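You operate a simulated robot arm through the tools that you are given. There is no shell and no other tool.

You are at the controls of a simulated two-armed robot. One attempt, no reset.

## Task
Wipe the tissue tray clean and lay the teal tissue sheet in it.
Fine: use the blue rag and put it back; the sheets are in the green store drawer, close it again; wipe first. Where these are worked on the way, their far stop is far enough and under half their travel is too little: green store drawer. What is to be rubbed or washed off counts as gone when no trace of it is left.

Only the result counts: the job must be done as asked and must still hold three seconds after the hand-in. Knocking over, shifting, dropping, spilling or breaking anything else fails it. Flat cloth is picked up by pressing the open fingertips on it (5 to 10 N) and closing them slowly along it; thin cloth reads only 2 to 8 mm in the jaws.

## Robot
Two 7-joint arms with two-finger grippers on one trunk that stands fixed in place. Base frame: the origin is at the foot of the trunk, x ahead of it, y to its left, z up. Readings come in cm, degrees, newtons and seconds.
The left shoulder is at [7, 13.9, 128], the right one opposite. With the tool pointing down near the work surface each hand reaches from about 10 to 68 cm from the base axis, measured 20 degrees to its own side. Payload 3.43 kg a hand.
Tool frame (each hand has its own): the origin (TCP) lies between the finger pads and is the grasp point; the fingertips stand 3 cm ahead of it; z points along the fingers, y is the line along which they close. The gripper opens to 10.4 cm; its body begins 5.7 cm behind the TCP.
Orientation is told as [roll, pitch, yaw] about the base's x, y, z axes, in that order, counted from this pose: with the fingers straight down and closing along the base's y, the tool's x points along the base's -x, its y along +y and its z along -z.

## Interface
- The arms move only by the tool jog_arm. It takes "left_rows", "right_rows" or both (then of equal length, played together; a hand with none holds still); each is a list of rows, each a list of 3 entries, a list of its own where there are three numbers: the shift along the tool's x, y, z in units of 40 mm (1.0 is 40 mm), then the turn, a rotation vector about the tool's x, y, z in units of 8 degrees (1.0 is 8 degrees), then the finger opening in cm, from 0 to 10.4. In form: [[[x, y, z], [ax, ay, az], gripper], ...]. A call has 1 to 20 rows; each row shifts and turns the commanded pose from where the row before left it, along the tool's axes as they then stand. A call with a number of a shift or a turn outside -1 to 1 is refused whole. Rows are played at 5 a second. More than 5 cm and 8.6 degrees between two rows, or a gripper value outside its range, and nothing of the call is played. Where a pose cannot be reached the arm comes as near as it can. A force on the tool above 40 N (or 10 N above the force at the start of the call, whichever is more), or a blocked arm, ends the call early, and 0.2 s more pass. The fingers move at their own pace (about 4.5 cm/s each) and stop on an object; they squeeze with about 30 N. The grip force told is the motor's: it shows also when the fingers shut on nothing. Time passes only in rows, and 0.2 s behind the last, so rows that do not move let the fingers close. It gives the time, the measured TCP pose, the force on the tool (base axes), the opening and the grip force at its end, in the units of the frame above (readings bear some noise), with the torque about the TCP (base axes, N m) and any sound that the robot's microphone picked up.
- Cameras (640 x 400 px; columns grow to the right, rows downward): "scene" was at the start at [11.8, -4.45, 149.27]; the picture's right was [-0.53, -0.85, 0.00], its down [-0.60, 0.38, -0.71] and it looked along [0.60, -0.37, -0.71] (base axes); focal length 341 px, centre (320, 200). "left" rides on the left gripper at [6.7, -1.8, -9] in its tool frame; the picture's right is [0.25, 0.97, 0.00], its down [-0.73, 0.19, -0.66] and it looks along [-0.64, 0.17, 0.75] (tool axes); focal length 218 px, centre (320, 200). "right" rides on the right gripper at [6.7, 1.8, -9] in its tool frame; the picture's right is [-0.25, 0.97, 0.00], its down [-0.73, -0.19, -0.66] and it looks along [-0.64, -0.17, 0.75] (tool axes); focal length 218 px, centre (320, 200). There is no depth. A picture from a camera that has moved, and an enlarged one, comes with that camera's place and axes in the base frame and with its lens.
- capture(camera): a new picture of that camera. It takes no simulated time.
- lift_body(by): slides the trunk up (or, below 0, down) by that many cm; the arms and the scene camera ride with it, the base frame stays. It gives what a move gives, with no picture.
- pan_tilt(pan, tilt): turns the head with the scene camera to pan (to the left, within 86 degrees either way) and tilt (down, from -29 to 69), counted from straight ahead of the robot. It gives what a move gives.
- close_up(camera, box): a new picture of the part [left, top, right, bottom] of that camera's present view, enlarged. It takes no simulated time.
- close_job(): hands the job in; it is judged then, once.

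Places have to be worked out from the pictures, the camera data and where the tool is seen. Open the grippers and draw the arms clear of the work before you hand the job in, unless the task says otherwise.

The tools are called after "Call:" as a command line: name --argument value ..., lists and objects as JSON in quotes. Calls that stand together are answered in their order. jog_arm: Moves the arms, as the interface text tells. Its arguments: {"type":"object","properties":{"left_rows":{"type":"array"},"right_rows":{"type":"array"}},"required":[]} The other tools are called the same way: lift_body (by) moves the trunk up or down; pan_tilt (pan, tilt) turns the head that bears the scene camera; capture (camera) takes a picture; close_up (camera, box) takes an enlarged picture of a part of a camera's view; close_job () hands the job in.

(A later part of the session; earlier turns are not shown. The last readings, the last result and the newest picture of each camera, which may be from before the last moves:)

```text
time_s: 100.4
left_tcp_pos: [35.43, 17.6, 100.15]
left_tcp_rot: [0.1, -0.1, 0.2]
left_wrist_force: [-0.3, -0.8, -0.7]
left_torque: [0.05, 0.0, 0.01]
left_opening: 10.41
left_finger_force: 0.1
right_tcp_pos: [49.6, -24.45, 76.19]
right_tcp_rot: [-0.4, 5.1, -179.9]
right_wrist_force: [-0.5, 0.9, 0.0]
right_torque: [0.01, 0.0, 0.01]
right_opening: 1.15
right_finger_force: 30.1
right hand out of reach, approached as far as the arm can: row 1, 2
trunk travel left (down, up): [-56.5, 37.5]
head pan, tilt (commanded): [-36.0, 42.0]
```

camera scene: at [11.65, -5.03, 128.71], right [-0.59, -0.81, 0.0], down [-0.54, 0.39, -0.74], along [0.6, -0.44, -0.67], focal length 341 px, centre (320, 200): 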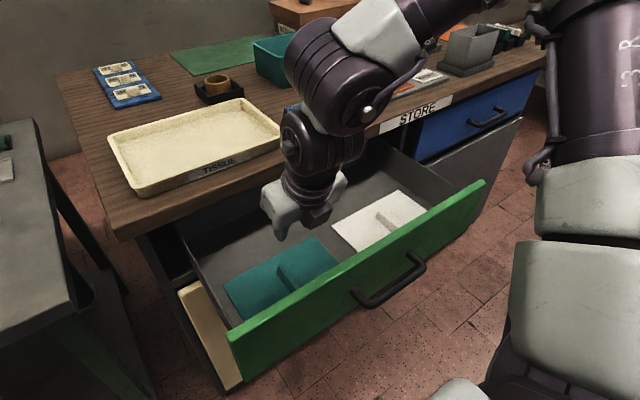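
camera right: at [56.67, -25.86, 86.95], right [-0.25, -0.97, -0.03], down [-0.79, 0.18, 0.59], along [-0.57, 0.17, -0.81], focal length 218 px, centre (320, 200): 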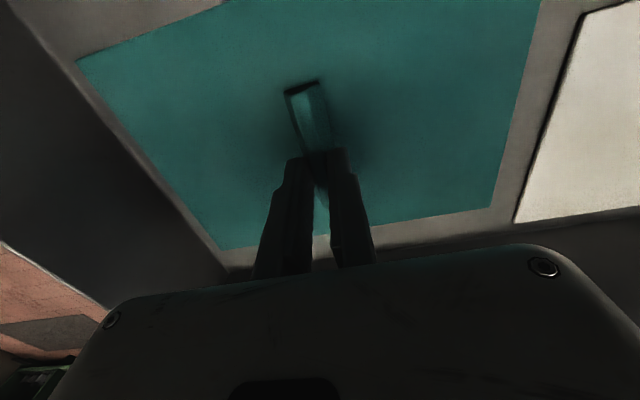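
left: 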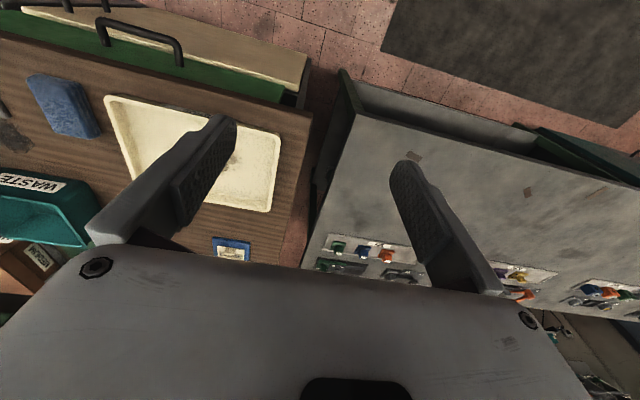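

The arm is limited here, so I use the trunk to lower the last 1.1 cm straight down.

Call:
lift_body --by -1.0

Call:
capture --camera "right"

```text
time_s: 100.9
left_tcp_pos: [35.41, 17.55, 99.08]
left_tcp_rot: [0.0, -0.2, 0.3]
left_wrist_force: [0.0, 0.1, 0.2]
left_torque: [0.01, -0.02, 0.01]
left_opening: 10.39
left_finger_force: 0.0
right_tcp_pos: [49.63, -24.33, 75.2]
right_tcp_rot: [-0.5, 5.1, -179.8]
right_wrist_force: [0.5, -0.9, 1.1]
right_torque: [0.01, 0.14, -0.01]
right_opening: 1.13
right_finger_force: 30.1
trunk travel left (down, up): [-55.5, 38.5]
head pan, tilt (commanded): [-36.0, 42.0]
```

```text
taken
camera right: at [55.51, -26.2, 84.7], right [-0.25, -0.97, -0.03], down [-0.79, 0.18, 0.59], along [-0.57, 0.17, -0.81], focal length 218 px, centre (320, 200)
```

right: 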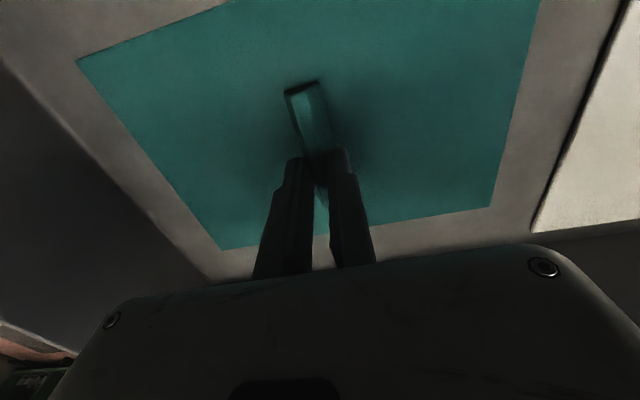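

The plate rests on the drawer floor with its centre near [50.5,-24.3]. I open, rise 5 cm and tilt to 25 for the regrip nearer the front end of the tab.

Call:
jog_arm --right_rows '[[[0, 0, 0], [0, 0, 0], 2.0], [[0, 0, 0], [0, 0, 0], 3.6], [[0, 0, 0], [0, 0, 0], 3.6], [[0.02, 0, -0.6], [0, 0, 0], 3.6], [[0.02, 0, -0.7], [0, 0, 0], 3.6]]'

Call:
jog_arm --right_rows '[[[-0.1, 0, 0], [0, 0.83, 0], 3.6], [[-0.1, 0, 0], [0, 0.83, 0], 3.6], [[-0.1, 0, 0], [0, 0.83, 0], 3.6]]'

Call:
capture --camera "right"

```text
time_s: 102.1
left_tcp_pos: [35.3, 17.53, 99.13]
left_tcp_rot: [0.0, -0.1, 0.3]
left_wrist_force: [-0.7, -0.5, 0.0]
left_torque: [0.01, -0.02, -0.02]
left_opening: 10.39
left_finger_force: 0.1
right_tcp_pos: [49.39, -24.46, 80.22]
right_tcp_rot: [-0.4, 5.2, -179.9]
right_wrist_force: [0.6, -0.8, 0.4]
right_torque: [-0.02, -0.01, 0.01]
right_opening: 3.59
right_finger_force: 0.1
trunk travel left (down, up): [-55.5, 38.5]
head pan, tilt (commanded): [-36.0, 42.0]
```

```text
time_s: 102.9
left_tcp_pos: [35.39, 17.54, 99.09]
left_tcp_rot: [0.0, -0.2, 0.1]
left_wrist_force: [0.1, -0.5, 0.0]
left_torque: [0.02, 0.0, -0.05]
left_opening: 10.37
left_finger_force: 0.1
right_tcp_pos: [48.14, -24.47, 80.02]
right_tcp_rot: [-0.6, 25.1, 180.0]
right_wrist_force: [0.1, -0.7, 0.2]
right_torque: [-0.02, 0.0, 0.0]
right_opening: 3.61
right_finger_force: 0.0
trunk travel left (down, up): [-55.5, 38.5]
head pan, tilt (commanded): [-36.0, 42.0]
```

```text
taken
camera right: at [50.43, -26.27, 91.05], right [-0.23, -0.97, -0.12], down [-0.94, 0.19, 0.29], along [-0.26, 0.17, -0.95], focal length 218 px, centre (320, 200)
```

right: 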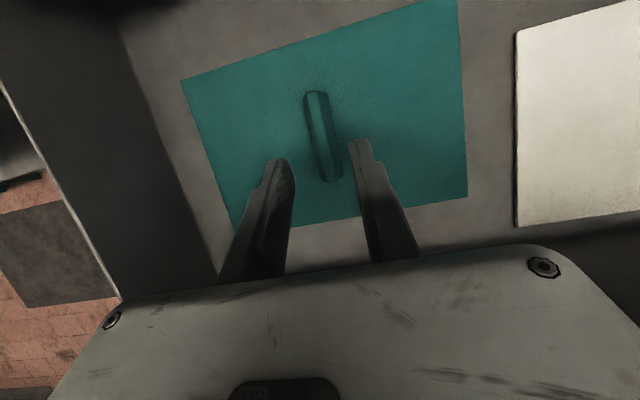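

The tab (x 47.3–53.6, y≈-24.6) sits between the fingers. I go down toward its front end.

Call:
jog_arm --right_rows '[[[-0.188, 0.01, 0.356], [0, 0, 0], 3.6], [[-0.188, 0.01, 0.356], [0, 0, 0], 3.6]]'

Call:
close_up --camera "scene" --box '[180, 150, 420, 300]'

Call:
jog_arm --right_rows '[[[-0.094, 0.01, 0.178], [0, 0, 0], 3.6], [[-0.08, 0, 0.15], [0, 0, 0], 3.6], [[0, 0, 0], [0, 0, 0], 3.6]]'

```text
time_s: 103.5
left_tcp_pos: [35.48, 17.43, 99.1]
left_tcp_rot: [0.0, 0.0, 0.2]
left_wrist_force: [-0.4, 0.0, 0.8]
left_torque: [0.0, 0.03, -0.02]
left_opening: 10.41
left_finger_force: 0.0
right_tcp_pos: [48.02, -24.49, 76.74]
right_tcp_rot: [-0.5, 24.9, 180.1]
right_wrist_force: [0.7, -0.4, 1.0]
right_torque: [-0.01, 0.05, 0.01]
right_opening: 3.59
right_finger_force: 0.1
trunk travel left (down, up): [-55.5, 38.5]
head pan, tilt (commanded): [-36.0, 42.0]
```

```text
2.67 times, centred on (300, 225) of scene
camera zoom: at [11.69, -5.04, 127.71], right [-0.59, -0.81, 0.0], down [-0.54, 0.39, -0.74], along [0.6, -0.44, -0.67], focal length 910 px, centre (373, 133)
```

zoom: 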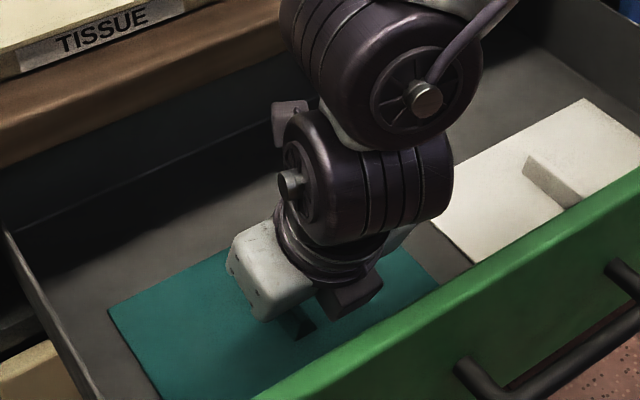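

```text
time_s: 104.3
left_tcp_pos: [35.33, 17.31, 99.14]
left_tcp_rot: [0.0, -0.1, 0.2]
left_wrist_force: [-0.2, 0.5, 0.1]
left_torque: [0.02, 0.02, -0.03]
left_opening: 10.39
left_finger_force: 0.1
right_tcp_pos: [47.94, -24.45, 75.29]
right_tcp_rot: [-0.4, 25.1, 179.9]
right_wrist_force: [0.2, -0.6, 0.5]
right_torque: [0.0, -0.02, 0.01]
right_opening: 3.6
right_finger_force: 0.0
trunk travel left (down, up): [-55.5, 38.5]
head pan, tilt (commanded): [-36.0, 42.0]
```

No contact and the housing clears the drawer front. I close on the tab, lift 1.5 cm and carry the plate further back.

Call:
jog_arm --right_rows '[[[0, 0, 0], [0, 0, 0], 2.4], [[0, 0, 0], [0, 0, 0], 1.6], [[0, 0, 0], [0, 0, 0], 1.0], [[0, 0, 0], [0, 0, 0], 0.3], [[0, 0, 0], [0, 0, 0], 0.3], [[0, 0, 0], [0, 0, 0], 0.3]]'

Call:
jog_arm --right_rows '[[[0.08, 0, -0.17], [0, 0, 0], 0.3], [[0.08, 0, -0.17], [0, 0, 0], 0.3], [[0.34, 0, 0.158], [0, 0, 0], 0.3], [[0.34, 0, 0.158], [0, 0, 0], 0.3], [[0.34, 0, 0.158], [0, 0, 0], 0.3], [[0.3, 0, 0.14], [0, 0, 0], 0.3]]'

Call:
capture --camera "right"

Call:
close_up --camera "scene" --box '[180, 150, 420, 300]'

```text
time_s: 105.7
left_tcp_pos: [35.44, 17.53, 99.22]
left_tcp_rot: [0.1, -0.1, 0.1]
left_wrist_force: [-0.5, -0.3, -0.6]
left_torque: [-0.01, 0.03, -0.02]
left_opening: 10.38
left_finger_force: 0.1
right_tcp_pos: [47.76, -24.51, 75.42]
right_tcp_rot: [-0.3, 25.0, 180.0]
right_wrist_force: [0.5, 0.3, 0.2]
right_torque: [0.01, 0.01, 0.0]
right_opening: 0.98
right_finger_force: 29.7
trunk travel left (down, up): [-55.5, 38.5]
head pan, tilt (commanded): [-36.0, 42.0]
```

```text
time_s: 107.1
left_tcp_pos: [35.53, 17.56, 99.09]
left_tcp_rot: [0.0, 0.0, 0.2]
left_wrist_force: [-0.2, 0.2, 0.2]
left_torque: [0.01, -0.04, 0.0]
left_opening: 10.4
left_finger_force: 0.1
right_tcp_pos: [53.66, -24.64, 76.8]
right_tcp_rot: [-0.4, 24.9, 179.9]
right_wrist_force: [0.5, -0.2, -0.6]
right_torque: [-0.02, -0.03, 0.02]
right_opening: 0.92
right_finger_force: 30.1
trunk travel left (down, up): [-55.5, 38.5]
head pan, tilt (commanded): [-36.0, 42.0]
```

```text
taken
camera right: at [56.08, -26.37, 87.88], right [-0.23, -0.97, -0.11], down [-0.94, 0.19, 0.29], along [-0.26, 0.17, -0.95], focal length 218 px, centre (320, 200)
```

right: 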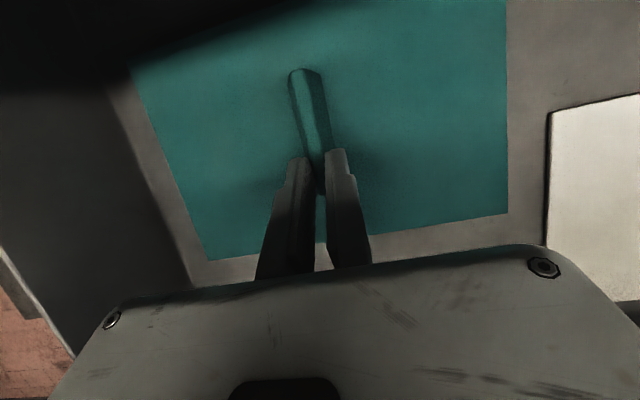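

```text
2.67 times, centred on (300, 225) of scene
camera zoom: at [11.7, -5.04, 127.71], right [-0.59, -0.81, 0.0], down [-0.54, 0.39, -0.74], along [0.6, -0.44, -0.67], focal length 910 px, centre (373, 133)
```

zoom: 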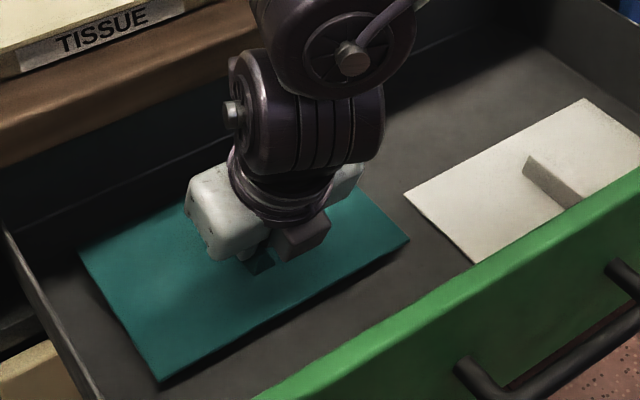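

The plate moved back without trouble and its centre is near x 56.3. I lower it onto the drawer floor and release.

Call:
jog_arm --right_rows '[[[-0.072, 0, 0.153], [0, 0, 0], 0.3], [[-0.072, 0, 0.153], [0, 0, 0], 0.3], [[0, 0, 0], [0, 0, 0], 0.3]]'

```text
time_s: 107.9
left_tcp_pos: [35.41, 17.49, 99.16]
left_tcp_rot: [0.0, 0.0, 0.2]
left_wrist_force: [0.6, 0.2, -0.9]
left_torque: [-0.02, 0.0, 0.01]
left_opening: 10.43
left_finger_force: 0.2
right_tcp_pos: [53.8, -24.59, 75.51]
right_tcp_rot: [-0.5, 25.0, 180.0]
right_wrist_force: [-1.0, 0.1, -0.7]
right_torque: [0.01, -0.01, 0.03]
right_opening: 0.9
right_finger_force: 30.0
trunk travel left (down, up): [-55.5, 38.5]
head pan, tilt (commanded): [-36.0, 42.0]
```

A little further down to feel contact.

Call:
jog_arm --right_rows '[[[-0.016, 0, 0.034], [0, 0, 0], 0.3], [[0, 0, 0], [0, 0, 0], 0.3]]'

Call:
jog_arm --right_rows '[[[-0.016, 0, 0.034], [0, 0, 0], 0.3], [[0, 0, 0], [0, 0, 0], 0.3]]'

```text
time_s: 108.5
left_tcp_pos: [35.42, 17.55, 99.08]
left_tcp_rot: [0.0, -0.1, 0.2]
left_wrist_force: [0.4, -0.2, -0.1]
left_torque: [0.01, 0.03, 0.01]
left_opening: 10.41
left_finger_force: 0.0
right_tcp_pos: [53.73, -24.51, 75.33]
right_tcp_rot: [-0.5, 25.0, 179.9]
right_wrist_force: [0.4, 0.1, 0.4]
right_torque: [-0.02, -0.02, 0.01]
right_opening: 0.88
right_finger_force: 29.7
trunk travel left (down, up): [-55.5, 38.5]
head pan, tilt (commanded): [-36.0, 42.0]
```

```text
time_s: 109.1
left_tcp_pos: [35.33, 17.51, 99.18]
left_tcp_rot: [0.0, -0.1, 0.2]
left_wrist_force: [-0.5, 0.1, 0.6]
left_torque: [0.03, 0.03, -0.01]
left_opening: 10.4
left_finger_force: 0.0
right_tcp_pos: [53.72, -24.44, 75.42]
right_tcp_rot: [-0.5, 25.2, 179.9]
right_wrist_force: [-0.2, -2.0, 9.0]
right_torque: [0.0, 0.04, 0.01]
right_opening: 0.8
right_finger_force: 29.9
trunk travel left (down, up): [-55.5, 38.5]
head pan, tilt (commanded): [-36.0, 42.0]
```

It rests on the floor now. I open, rise 5 cm and increase the tilt to about 42°.

Call:
jog_arm --right_rows '[[[0, 0, 0], [0, 0, 0], 2.0], [[0, 0, 0], [0, 0, 0], 3.6], [[0, 0, 0], [0, 0, 0], 3.6], [[0.25, 0, -0.54], [0, 0, 0], 3.6], [[0.25, 0, -0.54], [0, 0, 0], 3.6], [[-0.1, 0, 0], [0, 0.7, 0], 3.6], [[-0.1, 0, 0], [0, 0.7, 0], 3.6], [[-0.1, 0, 0], [0, 0.72, 0], 3.6]]'

Call:
capture --camera "right"

Call:
close_up --camera "scene" --box '[180, 150, 420, 300]'

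```text
time_s: 110.9
left_tcp_pos: [35.38, 17.47, 99.08]
left_tcp_rot: [0.1, -0.1, 0.2]
left_wrist_force: [-0.3, -0.3, -0.8]
left_torque: [-0.01, -0.01, -0.04]
left_opening: 10.41
left_finger_force: 0.1
right_tcp_pos: [52.75, -24.6, 79.36]
right_tcp_rot: [-0.6, 42.0, 179.8]
right_wrist_force: [0.5, -0.4, -0.2]
right_torque: [0.02, 0.01, 0.0]
right_opening: 3.61
right_finger_force: 0.1
trunk travel left (down, up): [-55.5, 38.5]
head pan, tilt (commanded): [-36.0, 42.0]
```

```text
taken
camera right: at [51.68, -26.41, 90.59], right [-0.19, -0.97, -0.18], down [-0.98, 0.19, 0.0], along [0.03, 0.17, -0.98], focal length 218 px, centre (320, 200)
```

right: 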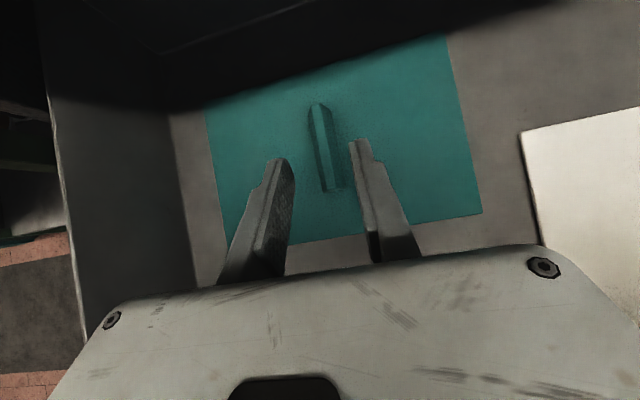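

```text
2.67 times, centred on (300, 225) of scene
camera zoom: at [11.67, -5.09, 127.71], right [-0.59, -0.81, 0.0], down [-0.54, 0.39, -0.74], along [0.6, -0.44, -0.67], focal length 910 px, centre (373, 133)
```

zoom: 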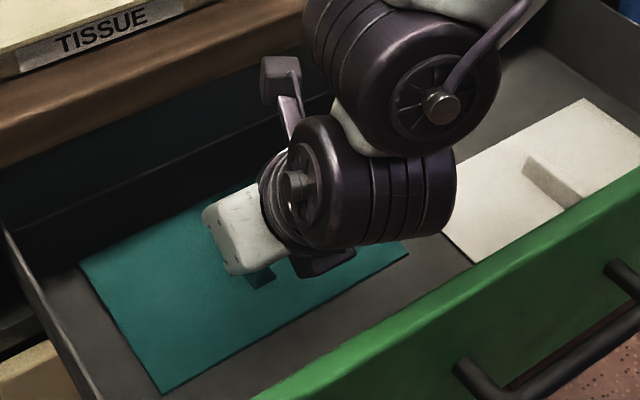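

The tab now spans x 52.8–59.2. At 42° the wrist housing would come very near the drawer front's top, so I ease to 37° and go down.

Call:
jog_arm --right_rows '[[[0, 0, 0], [0, -0.625, 0], 3.6], [[-0.197, 0.013, 0.297], [0, 0, 0], 3.6], [[-0.197, 0.013, 0.297], [0, 0, 0], 3.6]]'

Call:
close_up --camera "scene" --box '[180, 150, 420, 300]'

Call:
capture --camera "right"

```text
time_s: 111.7
left_tcp_pos: [35.4, 17.46, 99.23]
left_tcp_rot: [0.1, 0.0, 0.2]
left_wrist_force: [0.1, 0.1, 0.4]
left_torque: [-0.02, -0.02, -0.01]
left_opening: 10.38
left_finger_force: 0.1
right_tcp_pos: [52.97, -24.74, 76.5]
right_tcp_rot: [-0.5, 36.9, 179.7]
right_wrist_force: [0.8, 0.1, 0.3]
right_torque: [-0.02, 0.0, 0.03]
right_opening: 3.62
right_finger_force: 0.1
trunk travel left (down, up): [-55.5, 38.5]
head pan, tilt (commanded): [-36.0, 42.0]
```

```text
2.67 times, centred on (300, 225) of scene
camera zoom: at [11.69, -5.03, 127.71], right [-0.59, -0.81, 0.0], down [-0.54, 0.39, -0.74], along [0.6, -0.44, -0.67], focal length 910 px, centre (373, 133)
```

zoom: 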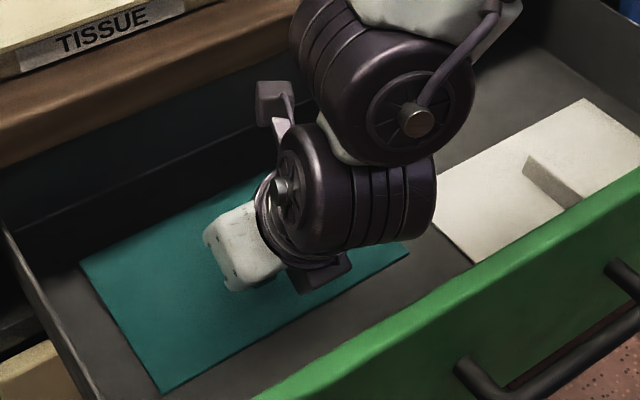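

```text
taken
camera right: at [52.88, -26.46, 87.77], right [-0.2, -0.97, -0.16], down [-0.98, 0.19, 0.09], along [-0.05, 0.17, -0.98], focal length 218 px, centre (320, 200)
```

right: 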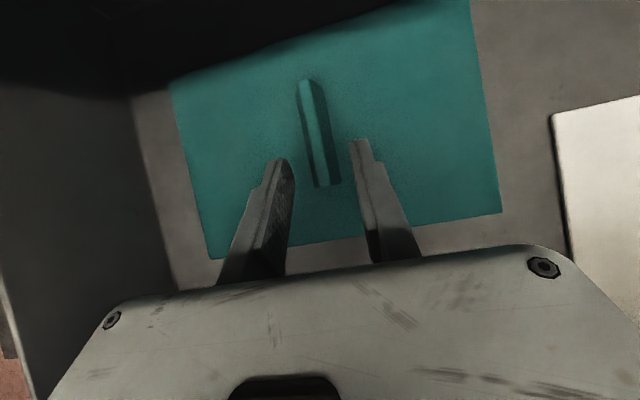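

Everything clears. I go down the last 1.4 cm and close on the tab.

Call:
jog_arm --right_rows '[[[-0.105, 0.01, 0.14], [0, 0, 0], 3.6], [[-0.09, 0, 0.12], [0, 0, 0], 3.6], [[0, 0, 0], [0, 0, 0], 3.6]]'

Call:
jog_arm --right_rows '[[[0, 0, 0], [0, 0, 0], 2.4], [[0, 0, 0], [0, 0, 0], 1.6], [[0, 0, 0], [0, 0, 0], 1.0], [[0, 0, 0], [0, 0, 0], 0.2], [[0, 0, 0], [0, 0, 0], 0.2], [[0, 0, 0], [0, 0, 0], 0.2]]'

Call:
capture --camera "right"

```text
time_s: 112.5
left_tcp_pos: [35.44, 17.35, 99.17]
left_tcp_rot: [0.0, -0.2, 0.2]
left_wrist_force: [-0.2, 0.2, 0.1]
left_torque: [-0.01, -0.01, -0.02]
left_opening: 10.39
left_finger_force: 0.0
right_tcp_pos: [52.83, -24.66, 75.0]
right_tcp_rot: [-0.6, 37.0, 179.9]
right_wrist_force: [-0.4, -0.7, -0.5]
right_torque: [0.02, 0.0, 0.02]
right_opening: 3.59
right_finger_force: 0.0
trunk travel left (down, up): [-55.5, 38.5]
head pan, tilt (commanded): [-36.0, 42.0]
```

```text
time_s: 113.9
left_tcp_pos: [35.44, 17.39, 99.28]
left_tcp_rot: [0.1, -0.1, 0.3]
left_wrist_force: [-0.4, -0.1, 0.4]
left_torque: [0.02, -0.03, -0.01]
left_opening: 10.41
left_finger_force: 0.1
right_tcp_pos: [52.72, -24.63, 75.21]
right_tcp_rot: [-0.5, 37.0, 179.8]
right_wrist_force: [-0.1, -0.5, -0.1]
right_torque: [-0.03, -0.01, 0.0]
right_opening: 1.04
right_finger_force: 29.9
trunk travel left (down, up): [-55.5, 38.5]
head pan, tilt (commanded): [-36.0, 42.0]
```

```text
taken
camera right: at [52.85, -26.49, 86.44], right [-0.2, -0.97, -0.16], down [-0.98, 0.19, 0.09], along [-0.05, 0.17, -0.98], focal length 218 px, centre (320, 200)
```

right: 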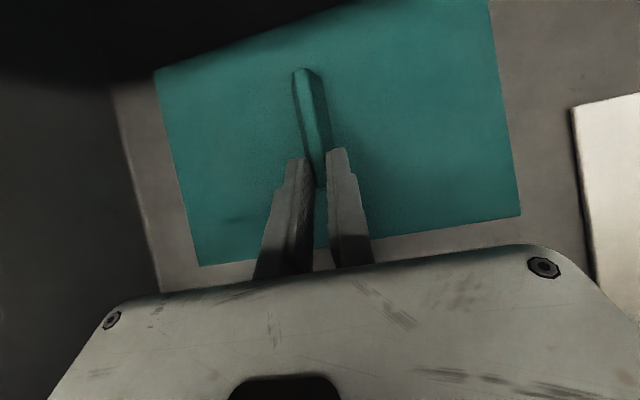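

The plate is held level at 37°. I lift it inside the drawer to z≈83.6, below the table's underside, then move it back clear of the table edge.

Call:
jog_arm --right_rows '[[[0.21, 0, -0.28], [0, 0, 0], 0.2], [[0.421, 0, -0.559], [0, 0, 0], 0.2], [[0.421, 0, -0.559], [0, 0, 0], 0.2], [[0.21, 0, -0.28], [0, 0, 0], 0.2]]'

Call:
capture --camera "right"

Call:
capture --camera "scene"

```text
time_s: 114.9
left_tcp_pos: [35.42, 17.53, 99.26]
left_tcp_rot: [0.0, -0.1, 0.2]
left_wrist_force: [-0.4, -0.2, 0.3]
left_torque: [-0.03, -0.03, -0.02]
left_opening: 10.41
left_finger_force: 0.2
right_tcp_pos: [52.83, -24.63, 83.62]
right_tcp_rot: [-0.4, 37.1, 179.8]
right_wrist_force: [-0.2, -0.1, 0.3]
right_torque: [0.02, -0.01, 0.01]
right_opening: 0.99
right_finger_force: 29.9
trunk travel left (down, up): [-55.5, 38.5]
head pan, tilt (commanded): [-36.0, 42.0]
```

```text
taken
camera right: at [52.8, -26.53, 94.93], right [-0.2, -0.97, -0.16], down [-0.98, 0.19, 0.09], along [-0.06, 0.17, -0.98], focal length 218 px, centre (320, 200)
```

right: 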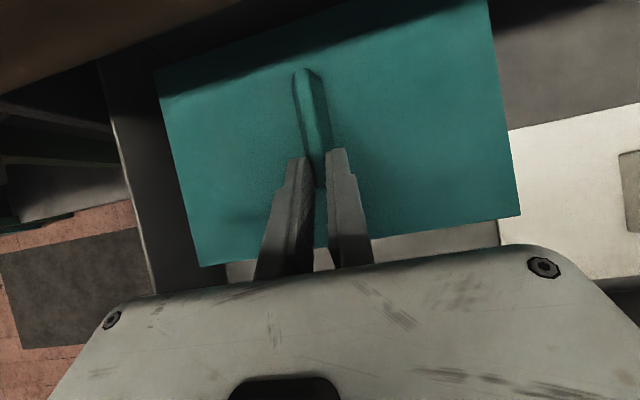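

```text
taken
camera scene: at [11.64, -5.02, 127.71], right [-0.59, -0.81, 0.0], down [-0.54, 0.39, -0.74], along [0.6, -0.44, -0.67], focal length 341 px, centre (320, 200)
```

scene: 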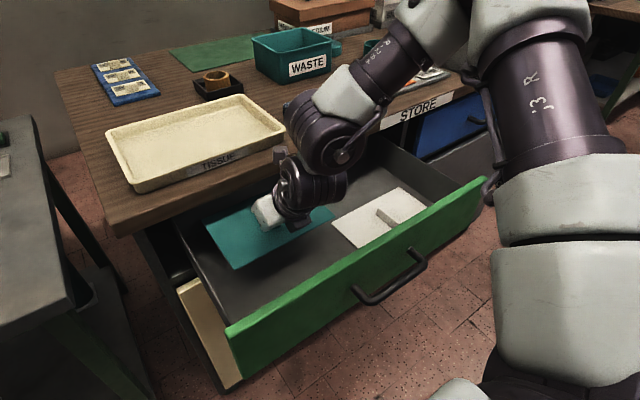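

No contact. I move back 7 cm, then lift above table height.

Call:
jog_arm --right_rows '[[[-0.47, 0, -0.35], [0, 0, 0], 0.2], [[-0.47, 0, -0.35], [0, 0, 0], 0.2], [[-0.46, 0, -0.35], [0, 0, 0], 0.2], [[0.48, 0, -0.64], [0, 0, 0], 0.2], [[0.48, 0, -0.64], [0, 0, 0], 0.2], [[0.48, 0, -0.64], [0, 0, 0], 0.2], [[0.48, 0, -0.64], [0, 0, 0], 0.2], [[0.48, 0, -0.64], [0, 0, 0], 0.2], [[0.36, 0, -0.48], [0, 0, 0], 0.2]]'

Call:
capture --camera "right"

Call:
capture --camera "scene"

```text
time_s: 116.9
left_tcp_pos: [35.34, 17.5, 99.21]
left_tcp_rot: [0.0, -0.1, 0.1]
left_wrist_force: [-0.1, 0.3, 0.7]
left_torque: [0.02, -0.02, -0.01]
left_opening: 10.37
left_finger_force: 0.1
right_tcp_pos: [45.63, -24.81, 101.98]
right_tcp_rot: [-0.5, 37.0, 179.9]
right_wrist_force: [0.2, 0.0, 1.5]
right_torque: [0.02, 0.01, -0.01]
right_opening: 0.9
right_finger_force: 29.7
trunk travel left (down, up): [-55.5, 38.5]
head pan, tilt (commanded): [-36.0, 42.0]
```

```text
taken
camera right: at [45.67, -26.66, 113.33], right [-0.2, -0.97, -0.16], down [-0.98, 0.19, 0.09], along [-0.06, 0.17, -0.98], focal length 218 px, centre (320, 200)
```

right: 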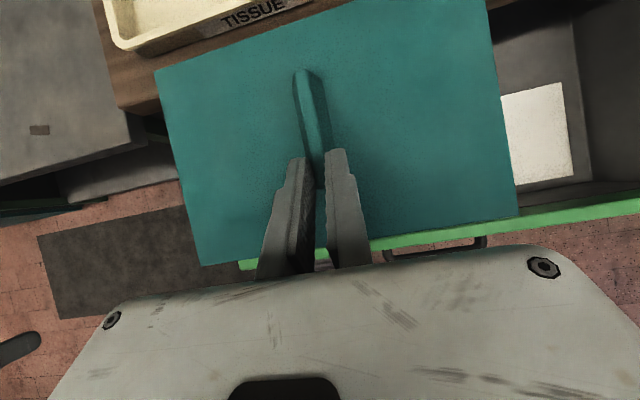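

```text
taken
camera scene: at [11.59, -5.01, 127.72], right [-0.59, -0.81, 0.0], down [-0.54, 0.39, -0.74], along [0.6, -0.44, -0.67], focal length 341 px, centre (320, 200)
```

scene: 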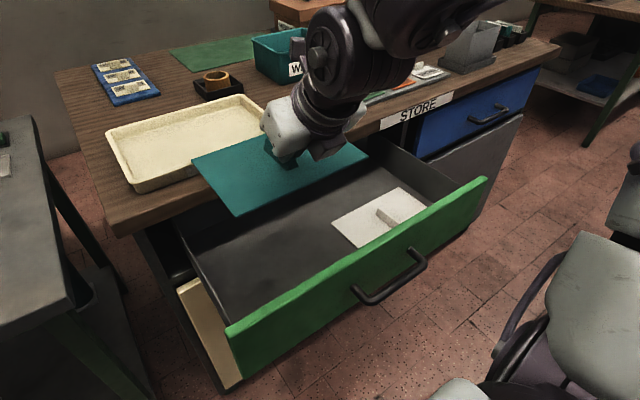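

The sheet is held level above the drawer. I carry it forward over the tray to about [65.6,-21.5,100].

Call:
jog_arm --right_rows '[[[0.666, -0.1375, 0.502], [0, 0, 0], 0.2], [[0.666, -0.1375, 0.502], [0, 0, 0], 0.2], [[0.666, -0.1375, 0.502], [0, 0, 0], 0.2], [[0.616, -0.1375, 0.568], [0, 0, 0], 0.2], [[0.616, -0.1375, 0.568], [0, 0, 0], 0.2], [[0.616, -0.1375, 0.568], [0, 0, 0], 0.2]]'

Call:
capture --camera "right"

Call:
capture --camera "scene"

```text
time_s: 118.3
left_tcp_pos: [35.61, 17.44, 99.08]
left_tcp_rot: [-0.1, 0.2, 0.2]
left_wrist_force: [0.8, 0.5, 0.5]
left_torque: [-0.03, 0.03, 0.01]
left_opening: 10.4
left_finger_force: 0.0
right_tcp_pos: [66.13, -21.68, 100.91]
right_tcp_rot: [-0.4, 36.8, 179.8]
right_wrist_force: [0.0, 0.0, 0.4]
right_torque: [-0.03, 0.0, -0.02]
right_opening: 0.89
right_finger_force: 29.8
trunk travel left (down, up): [-55.5, 38.5]
head pan, tilt (commanded): [-36.0, 42.0]
```

```text
taken
camera right: at [66.02, -23.38, 112.13], right [-0.2, -0.97, -0.16], down [-0.98, 0.19, 0.09], along [-0.06, 0.17, -0.98], focal length 218 px, centre (320, 200)
```

right: 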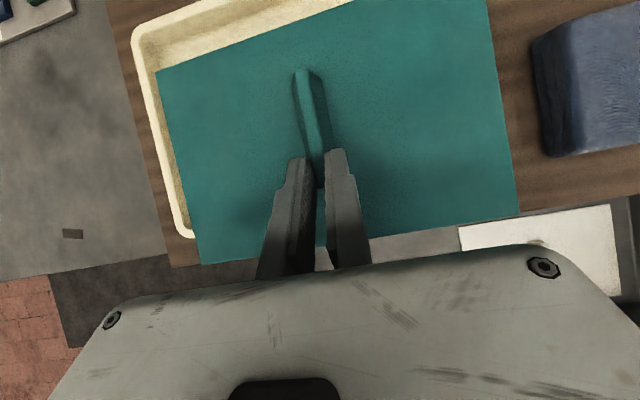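

```text
taken
camera scene: at [11.93, -5.06, 127.68], right [-0.59, -0.81, 0.0], down [-0.54, 0.39, -0.74], along [0.6, -0.44, -0.67], focal length 341 px, centre (320, 200)
```

scene: 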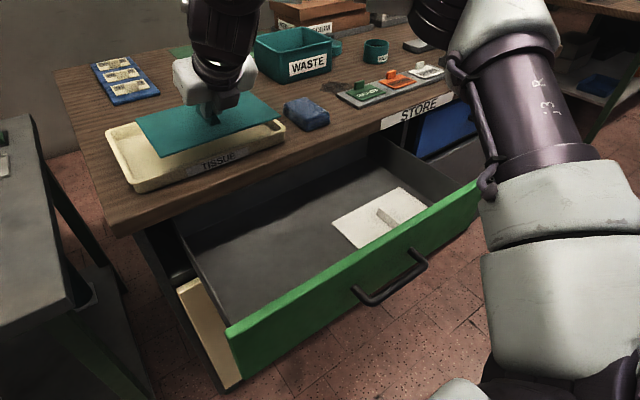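

The sheet is over the tray, centre about [69.2,-21.7], still level. It needs about 3.5 cm more forward, so I tilt 7° more for reach and advance to TCP x≈69.2.

Call:
jog_arm --right_rows '[[[0, 0, 0], [0, 0.44, 0], 0.2], [[0, 0, 0], [0, 0.44, 0], 0.2], [[0.15, -0.038, 0.405], [0, 0, 0], 0.2], [[0.15, -0.038, 0.405], [0, 0, 0], 0.2]]'

Call:
capture --camera "right"

Call:
close_up --camera "scene" --box '[80, 60, 320, 210]'

```text
time_s: 119.3
left_tcp_pos: [35.61, 17.46, 99.12]
left_tcp_rot: [0.1, -0.1, 0.1]
left_wrist_force: [0.5, 0.4, 0.3]
left_torque: [0.03, 0.06, 0.01]
left_opening: 10.41
left_finger_force: 0.1
right_tcp_pos: [69.0, -21.28, 99.39]
right_tcp_rot: [-0.6, 44.0, 179.7]
right_wrist_force: [-0.1, -0.3, -1.6]
right_torque: [0.03, 0.01, 0.0]
right_opening: 0.84
right_finger_force: 30.3
trunk travel left (down, up): [-55.5, 38.5]
head pan, tilt (commanded): [-36.0, 42.0]
```

```text
taken
camera right: at [67.67, -23.13, 110.55], right [-0.18, -0.97, -0.18], down [-0.98, 0.19, -0.03], along [0.07, 0.17, -0.98], focal length 218 px, centre (320, 200)
```

right: 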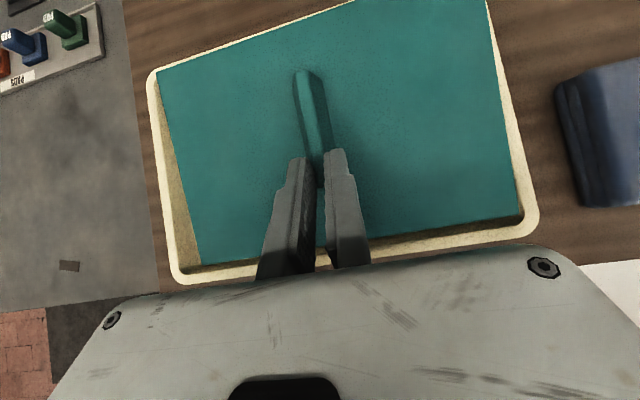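

```text
2.67 times, centred on (200, 135) of scene
camera zoom: at [11.82, -5.11, 127.69], right [-0.59, -0.81, 0.0], down [-0.54, 0.39, -0.74], along [0.6, -0.44, -0.67], focal length 910 px, centre (640, 373)
```

zoom: 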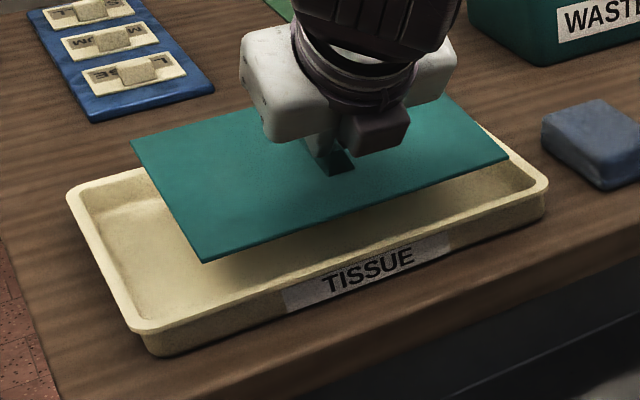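

The sheet sits inside the tray outline seen from above: near edge x≈65.65 against an inner wall at about 65, and about 1.3 cm margin on the right. I lower it part-way.

Call:
jog_arm --right_rows '[[[-0.17, -0.03, 0.23], [0, 0, 0], 0.2], [[-0.17, -0.03, 0.23], [0, 0, 0], 0.2], [[-0.17, -0.03, 0.23], [0, 0, 0], 0.2]]'

Call:
capture --camera "right"

Call:
close_up --camera "scene" --box '[80, 60, 320, 210]'

```text
time_s: 120.1
left_tcp_pos: [35.43, 17.51, 99.18]
left_tcp_rot: [0.0, 0.0, 0.2]
left_wrist_force: [-0.7, 0.6, 0.3]
left_torque: [-0.03, 0.02, -0.03]
left_opening: 10.41
left_finger_force: 0.0
right_tcp_pos: [69.39, -20.78, 96.08]
right_tcp_rot: [-0.5, 44.0, 179.8]
right_wrist_force: [-0.4, -0.3, -0.7]
right_torque: [-0.02, -0.01, -0.01]
right_opening: 0.81
right_finger_force: 30.1
trunk travel left (down, up): [-55.5, 38.5]
head pan, tilt (commanded): [-36.0, 42.0]
```

```text
taken
camera right: at [67.99, -22.6, 107.26], right [-0.18, -0.97, -0.18], down [-0.98, 0.19, -0.03], along [0.07, 0.17, -0.98], focal length 218 px, centre (320, 200)
```

right: 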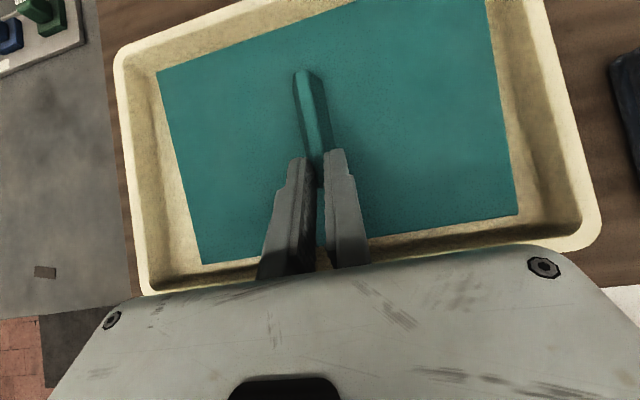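

```text
2.67 times, centred on (200, 135) of scene
camera zoom: at [11.68, -5.03, 127.71], right [-0.59, -0.81, 0.0], down [-0.54, 0.39, -0.74], along [0.6, -0.44, -0.67], focal length 910 px, centre (640, 373)
```

zoom: 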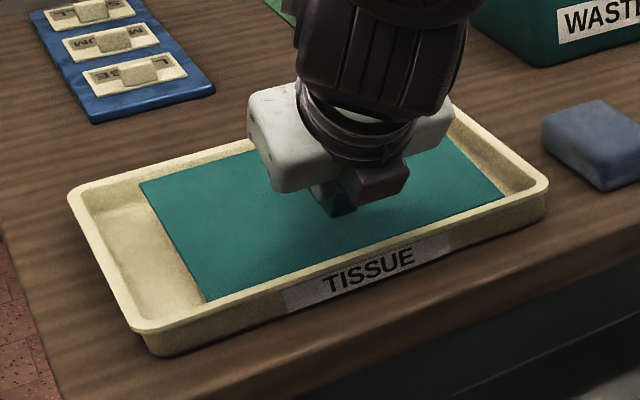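

The sheet is well inside the tray walls with reach to spare. I lower in 0.4 cm steps until the near edge touches.

Call:
jog_arm --right_rows '[[[-0.07, 0, 0.072], [0, 0, 0], 0.2], [[-0.07, 0, 0.072], [0, 0, 0], 0.2], [[0, 0, 0], [0, 0, 0], 0.2]]'

Call:
jog_arm --right_rows '[[[-0.053, 0, 0.054], [0, 0, 0], 0.2], [[0, 0, 0], [0, 0, 0], 0.2]]'

```text
time_s: 120.9
left_tcp_pos: [35.4, 17.48, 99.16]
left_tcp_rot: [0.0, 0.0, 0.2]
left_wrist_force: [1.0, 0.6, -1.5]
left_torque: [0.03, -0.05, 0.01]
left_opening: 10.4
left_finger_force: 0.0
right_tcp_pos: [69.46, -20.87, 95.38]
right_tcp_rot: [-0.6, 44.0, 179.8]
right_wrist_force: [-0.6, -0.2, 0.0]
right_torque: [0.01, 0.02, -0.02]
right_opening: 0.77
right_finger_force: 29.9
trunk travel left (down, up): [-55.5, 38.5]
head pan, tilt (commanded): [-36.0, 42.0]
```

```text
time_s: 121.5
left_tcp_pos: [35.49, 17.48, 99.18]
left_tcp_rot: [-0.1, -0.1, 0.3]
left_wrist_force: [-0.4, -0.5, -0.2]
left_torque: [0.0, -0.02, -0.03]
left_opening: 10.41
left_finger_force: 0.0
right_tcp_pos: [69.41, -20.82, 94.83]
right_tcp_rot: [-0.6, 44.0, 179.7]
right_wrist_force: [-0.2, 0.5, -0.3]
right_torque: [-0.02, 0.01, -0.04]
right_opening: 0.76
right_finger_force: 29.7
trunk travel left (down, up): [-55.5, 38.5]
head pan, tilt (commanded): [-36.0, 42.0]
```

Not touching yet at 94.8. I continue in small steps.

Call:
jog_arm --right_rows '[[[-0.053, 0, 0.054], [0, 0, 0], 0.2], [[0, 0, 0], [0, 0, 0], 0.2]]'

Call:
jog_arm --right_rows '[[[-0.053, 0, 0.054], [0, 0, 0], 0.2], [[0, 0, 0], [0, 0, 0], 0.2]]'

Call:
close_up --camera "scene" --box '[80, 60, 320, 210]'

```text
time_s: 122.1
left_tcp_pos: [35.5, 17.46, 99.17]
left_tcp_rot: [0.1, -0.1, 0.1]
left_wrist_force: [1.0, -0.5, -0.1]
left_torque: [-0.03, -0.01, -0.03]
left_opening: 10.36
left_finger_force: 0.0
right_tcp_pos: [69.27, -20.7, 94.87]
right_tcp_rot: [-0.6, 44.3, 179.7]
right_wrist_force: [3.1, -0.8, 13.0]
right_torque: [-0.04, 0.3, 0.01]
right_opening: 0.72
right_finger_force: 30.0
trunk travel left (down, up): [-55.5, 38.5]
head pan, tilt (commanded): [-36.0, 42.0]
```

```text
time_s: 122.7
left_tcp_pos: [35.24, 17.51, 99.23]
left_tcp_rot: [0.0, -0.2, 0.3]
left_wrist_force: [-0.2, -0.2, 0.4]
left_torque: [0.01, 0.03, 0.03]
left_opening: 10.4
left_finger_force: 0.0
right_tcp_pos: [69.31, -20.65, 94.72]
right_tcp_rot: [-0.7, 44.4, 179.7]
right_wrist_force: [9.6, -1.8, 26.6]
right_torque: [-0.1, 0.55, -0.03]
right_opening: 0.7
right_finger_force: 30.2
trunk travel left (down, up): [-55.5, 38.5]
head pan, tilt (commanded): [-36.0, 42.0]
```

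```text
2.67 times, centred on (200, 135) of scene
camera zoom: at [11.45, -4.95, 127.76], right [-0.59, -0.81, 0.0], down [-0.54, 0.39, -0.74], along [0.6, -0.44, -0.67], focal length 910 px, centre (640, 373)
```

zoom: 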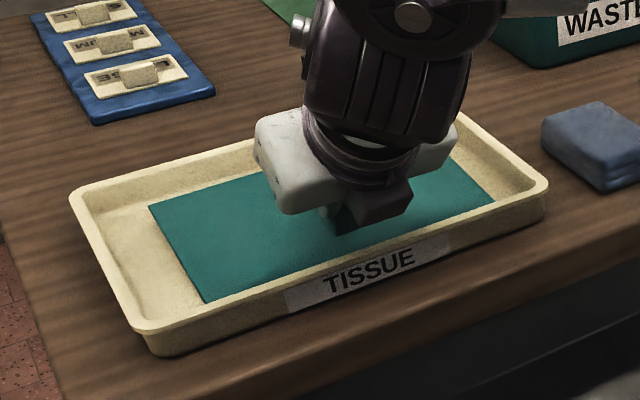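

The near edge touches the floor, but 27 N is too much. I ease up 0.3 cm, then open the jaws gently so the far edge settles.

Call:
jog_arm --right_rows '[[[0.06, 0, -0.062], [0, 0, 0], 0.2], [[0, 0, 0], [0, 0, 0], 0.2]]'

```text
time_s: 123.3
left_tcp_pos: [35.23, 17.53, 99.01]
left_tcp_rot: [0.0, -0.1, 0.2]
left_wrist_force: [-0.1, -1.0, -0.1]
left_torque: [0.04, 0.02, 0.01]
left_opening: 10.4
left_finger_force: 0.1
right_tcp_pos: [69.26, -20.74, 94.59]
right_tcp_rot: [-0.5, 43.8, 179.9]
right_wrist_force: [2.7, 0.4, 12.3]
right_torque: [0.0, 0.31, 0.01]
right_opening: 0.66
right_finger_force: 29.8
trunk travel left (down, up): [-55.5, 38.5]
head pan, tilt (commanded): [-36.0, 42.0]
```

12 N still, so I ease a touch more and then open.

Call:
jog_arm --right_rows '[[[0.03, 0, -0.031], [0, 0, 0], 0.2], [[0, 0, 0], [0, 0, 0], 0.6], [[0, 0, 0], [0, 0, 0], 0.9], [[0, 0, 0], [0, 0, 0], 1.3], [[0, 0, 0], [0, 0, 0], 2.2], [[0, 0, 0], [0, 0, 0], 3.4], [[0, 0, 0], [0, 0, 0], 3.4]]'

Call:
capture --camera "right"

Call:
close_up --camera "scene" --box '[80, 60, 320, 210]'

```text
time_s: 124.9
left_tcp_pos: [35.45, 17.55, 99.09]
left_tcp_rot: [0.1, 0.0, 0.1]
left_wrist_force: [0.5, 0.0, 0.4]
left_torque: [-0.01, 0.01, -0.01]
left_opening: 10.42
left_finger_force: 0.1
right_tcp_pos: [69.42, -20.72, 94.8]
right_tcp_rot: [-0.6, 43.9, 179.7]
right_wrist_force: [-0.4, 0.6, 0.5]
right_torque: [0.02, 0.0, 0.02]
right_opening: 3.42
right_finger_force: 0.1
trunk travel left (down, up): [-55.5, 38.5]
head pan, tilt (commanded): [-36.0, 42.0]
```

```text
taken
camera right: at [67.97, -22.63, 106.06], right [-0.18, -0.97, -0.18], down [-0.98, 0.19, -0.03], along [0.07, 0.17, -0.98], focal length 218 px, centre (320, 200)
```

right: 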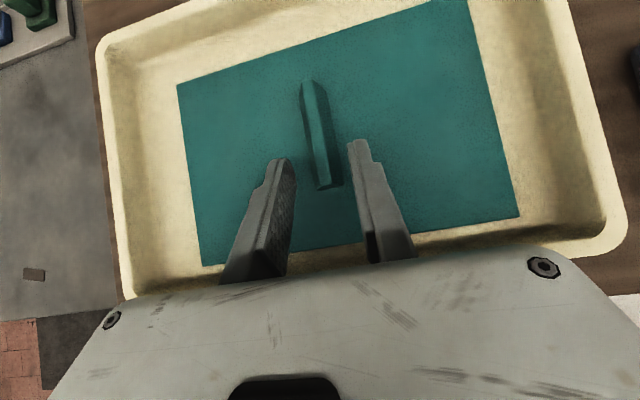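

```text
2.67 times, centred on (200, 135) of scene
camera zoom: at [11.67, -5.04, 127.71], right [-0.59, -0.81, 0.0], down [-0.54, 0.39, -0.74], along [0.6, -0.44, -0.67], focal length 910 px, centre (640, 373)
```

zoom: 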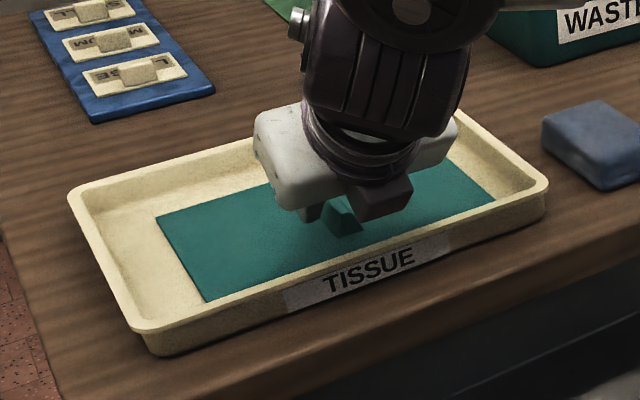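

The teal sheet lies flat in the tray with the jaws free. I withdraw up and back along the tool axis.

Call:
jog_arm --right_rows '[[[0.15, 0, -0.4], [0, 0, 0], 3.4], [[0.1, 0, -0.6], [0, 0, 0], 3.4], [[0, 0, -0.7], [0, 0, 0], 3.4], [[0, 0, -0.7], [0, 0, 0], 3.4]]'

Call:
capture --camera "scene"

Call:
capture --camera "right"

```text
time_s: 125.9
left_tcp_pos: [35.31, 17.6, 99.11]
left_tcp_rot: [0.0, -0.1, 0.2]
left_wrist_force: [0.3, -1.0, 0.2]
left_torque: [-0.02, 0.02, 0.01]
left_opening: 10.43
left_finger_force: 0.2
right_tcp_pos: [63.39, -20.96, 102.61]
right_tcp_rot: [-0.6, 44.2, 179.7]
right_wrist_force: [0.3, -0.5, -0.1]
right_torque: [0.0, -0.02, -0.01]
right_opening: 3.39
right_finger_force: 0.1
trunk travel left (down, up): [-55.5, 38.5]
head pan, tilt (commanded): [-36.0, 42.0]
```

```text
taken
camera scene: at [11.5, -5.0, 127.72], right [-0.59, -0.81, 0.0], down [-0.54, 0.39, -0.74], along [0.6, -0.44, -0.67], focal length 341 px, centre (320, 200)
```

scene: 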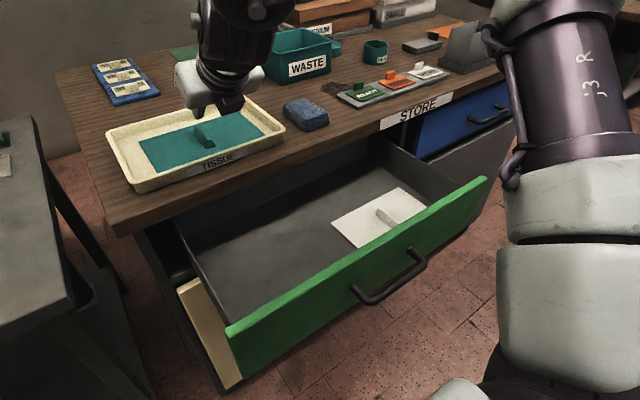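

```text
taken
camera right: at [61.9, -22.7, 113.78], right [-0.18, -0.97, -0.18], down [-0.98, 0.19, -0.03], along [0.07, 0.17, -0.98], focal length 218 px, centre (320, 200)
```

right: 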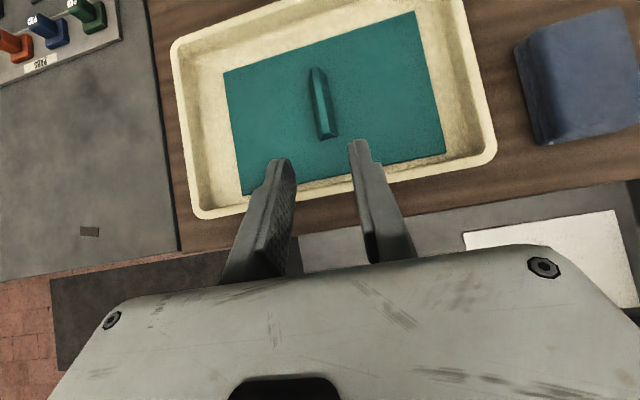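

The sheet is in place. To close the drawer I move the hand in front of it at safe height, with closed fingers, to about [31,-36.5,100].

Call:
jog_arm --right_rows '[[[-0.617, 0.3875, -0.527], [0, 0, 0], 2.0], [[-0.617, 0.3875, -0.527], [0, 0, 0], 1.0], [[-0.617, 0.3875, -0.527], [0, 0, 0], 0.0], [[-0.617, 0.3875, -0.527], [0, 0, 0], 0.0], [[-0.617, 0.3875, -0.527], [0, 0, 0], 0.0], [[-0.617, 0.3875, -0.527], [0, 0, 0], 0.0], [[-0.617, 0.3875, -0.527], [0, 0, 0], 0.0], [[-0.617, 0.3875, -0.527], [0, 0, 0], 0.0], [[-0.617, 0.3875, -0.527], [0, 0, 0], 0.0], [[-0.617, 0.3875, -0.527], [0, 0, 0], 0.0]]'

Call:
capture --camera "scene"

Call:
capture --camera "right"

```text
time_s: 128.1
left_tcp_pos: [35.33, 17.45, 99.38]
left_tcp_rot: [0.2, -0.2, 0.3]
left_wrist_force: [0.1, -1.3, -0.6]
left_torque: [0.01, -0.04, -0.03]
left_opening: 10.38
left_finger_force: 0.2
right_tcp_pos: [35.58, -39.77, 103.57]
right_tcp_rot: [-0.7, 44.1, 179.7]
right_wrist_force: [0.5, 0.1, -0.4]
right_torque: [-0.02, -0.01, 0.02]
right_opening: 0.0
right_finger_force: 29.4
right hand out of reach, approached as far as the arm can: row 6, 7, 8, 9, 10
trunk travel left (down, up): [-55.5, 38.5]
head pan, tilt (commanded): [-36.0, 42.0]
```

```text
taken
camera scene: at [11.47, -5.15, 127.73], right [-0.59, -0.81, 0.0], down [-0.54, 0.39, -0.74], along [0.6, -0.44, -0.67], focal length 341 px, centre (320, 200)
```

scene: 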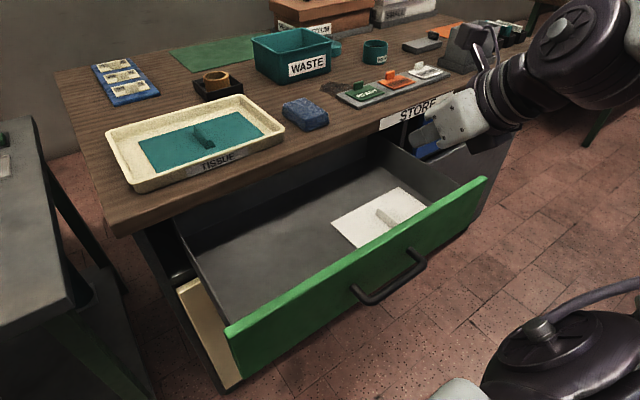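

```text
taken
camera right: at [34.23, -41.62, 114.81], right [-0.18, -0.97, -0.18], down [-0.98, 0.19, -0.03], along [0.07, 0.18, -0.98], focal length 218 px, centre (320, 200)
```

right: 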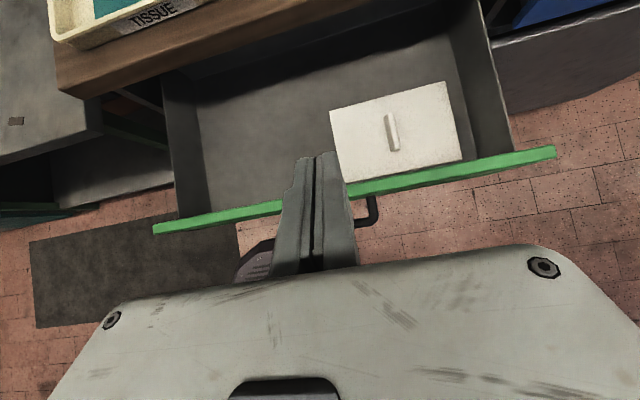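

The inner limit stops the hand at x 35.6 with this tilt. I reduce the tilt to 20° and come closer in front of the drawer.

Call:
jog_arm --right_rows '[[[0, 0, 0], [0, -1, 0], 0.0], [[0, 0, 0], [0, -1, 0], 0.0], [[0, 0, 0], [0, -1, 0], 0.0], [[-0.5, -0.25, 0.1], [0, 0, 0], 0.0], [[-0.5, -0.25, 0.1], [0, 0, 0], 0.0], [[-0.43, -0.25, 0.08], [0, 0, 0], 0.0]]'

Call:
capture --camera "right"

```text
time_s: 129.5
left_tcp_pos: [35.37, 17.51, 99.12]
left_tcp_rot: [0.0, -0.1, 0.2]
left_wrist_force: [0.4, 0.3, 0.6]
left_torque: [0.0, 0.0, 0.01]
left_opening: 10.41
left_finger_force: 0.0
right_tcp_pos: [30.67, -36.68, 100.78]
right_tcp_rot: [-0.4, 20.0, -180.1]
right_wrist_force: [-0.2, 0.1, -0.8]
right_torque: [-0.07, 0.02, -0.01]
right_opening: 0.0
right_finger_force: 30.2
trunk travel left (down, up): [-55.5, 38.5]
head pan, tilt (commanded): [-36.0, 42.0]
```

```text
taken
camera right: at [34.01, -38.36, 111.56], right [-0.24, -0.97, -0.09], down [-0.91, 0.19, 0.37], along [-0.34, 0.17, -0.93], focal length 218 px, centre (320, 200)
```

right: 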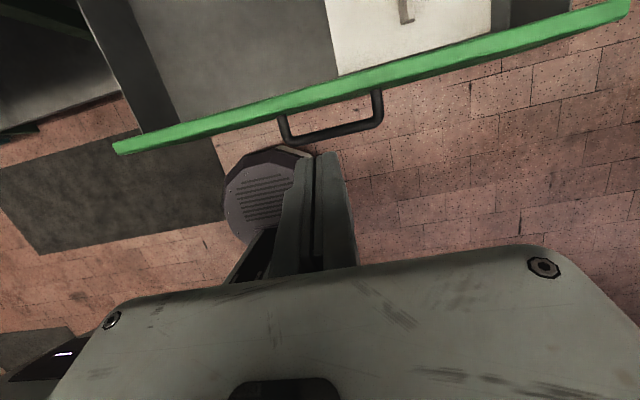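

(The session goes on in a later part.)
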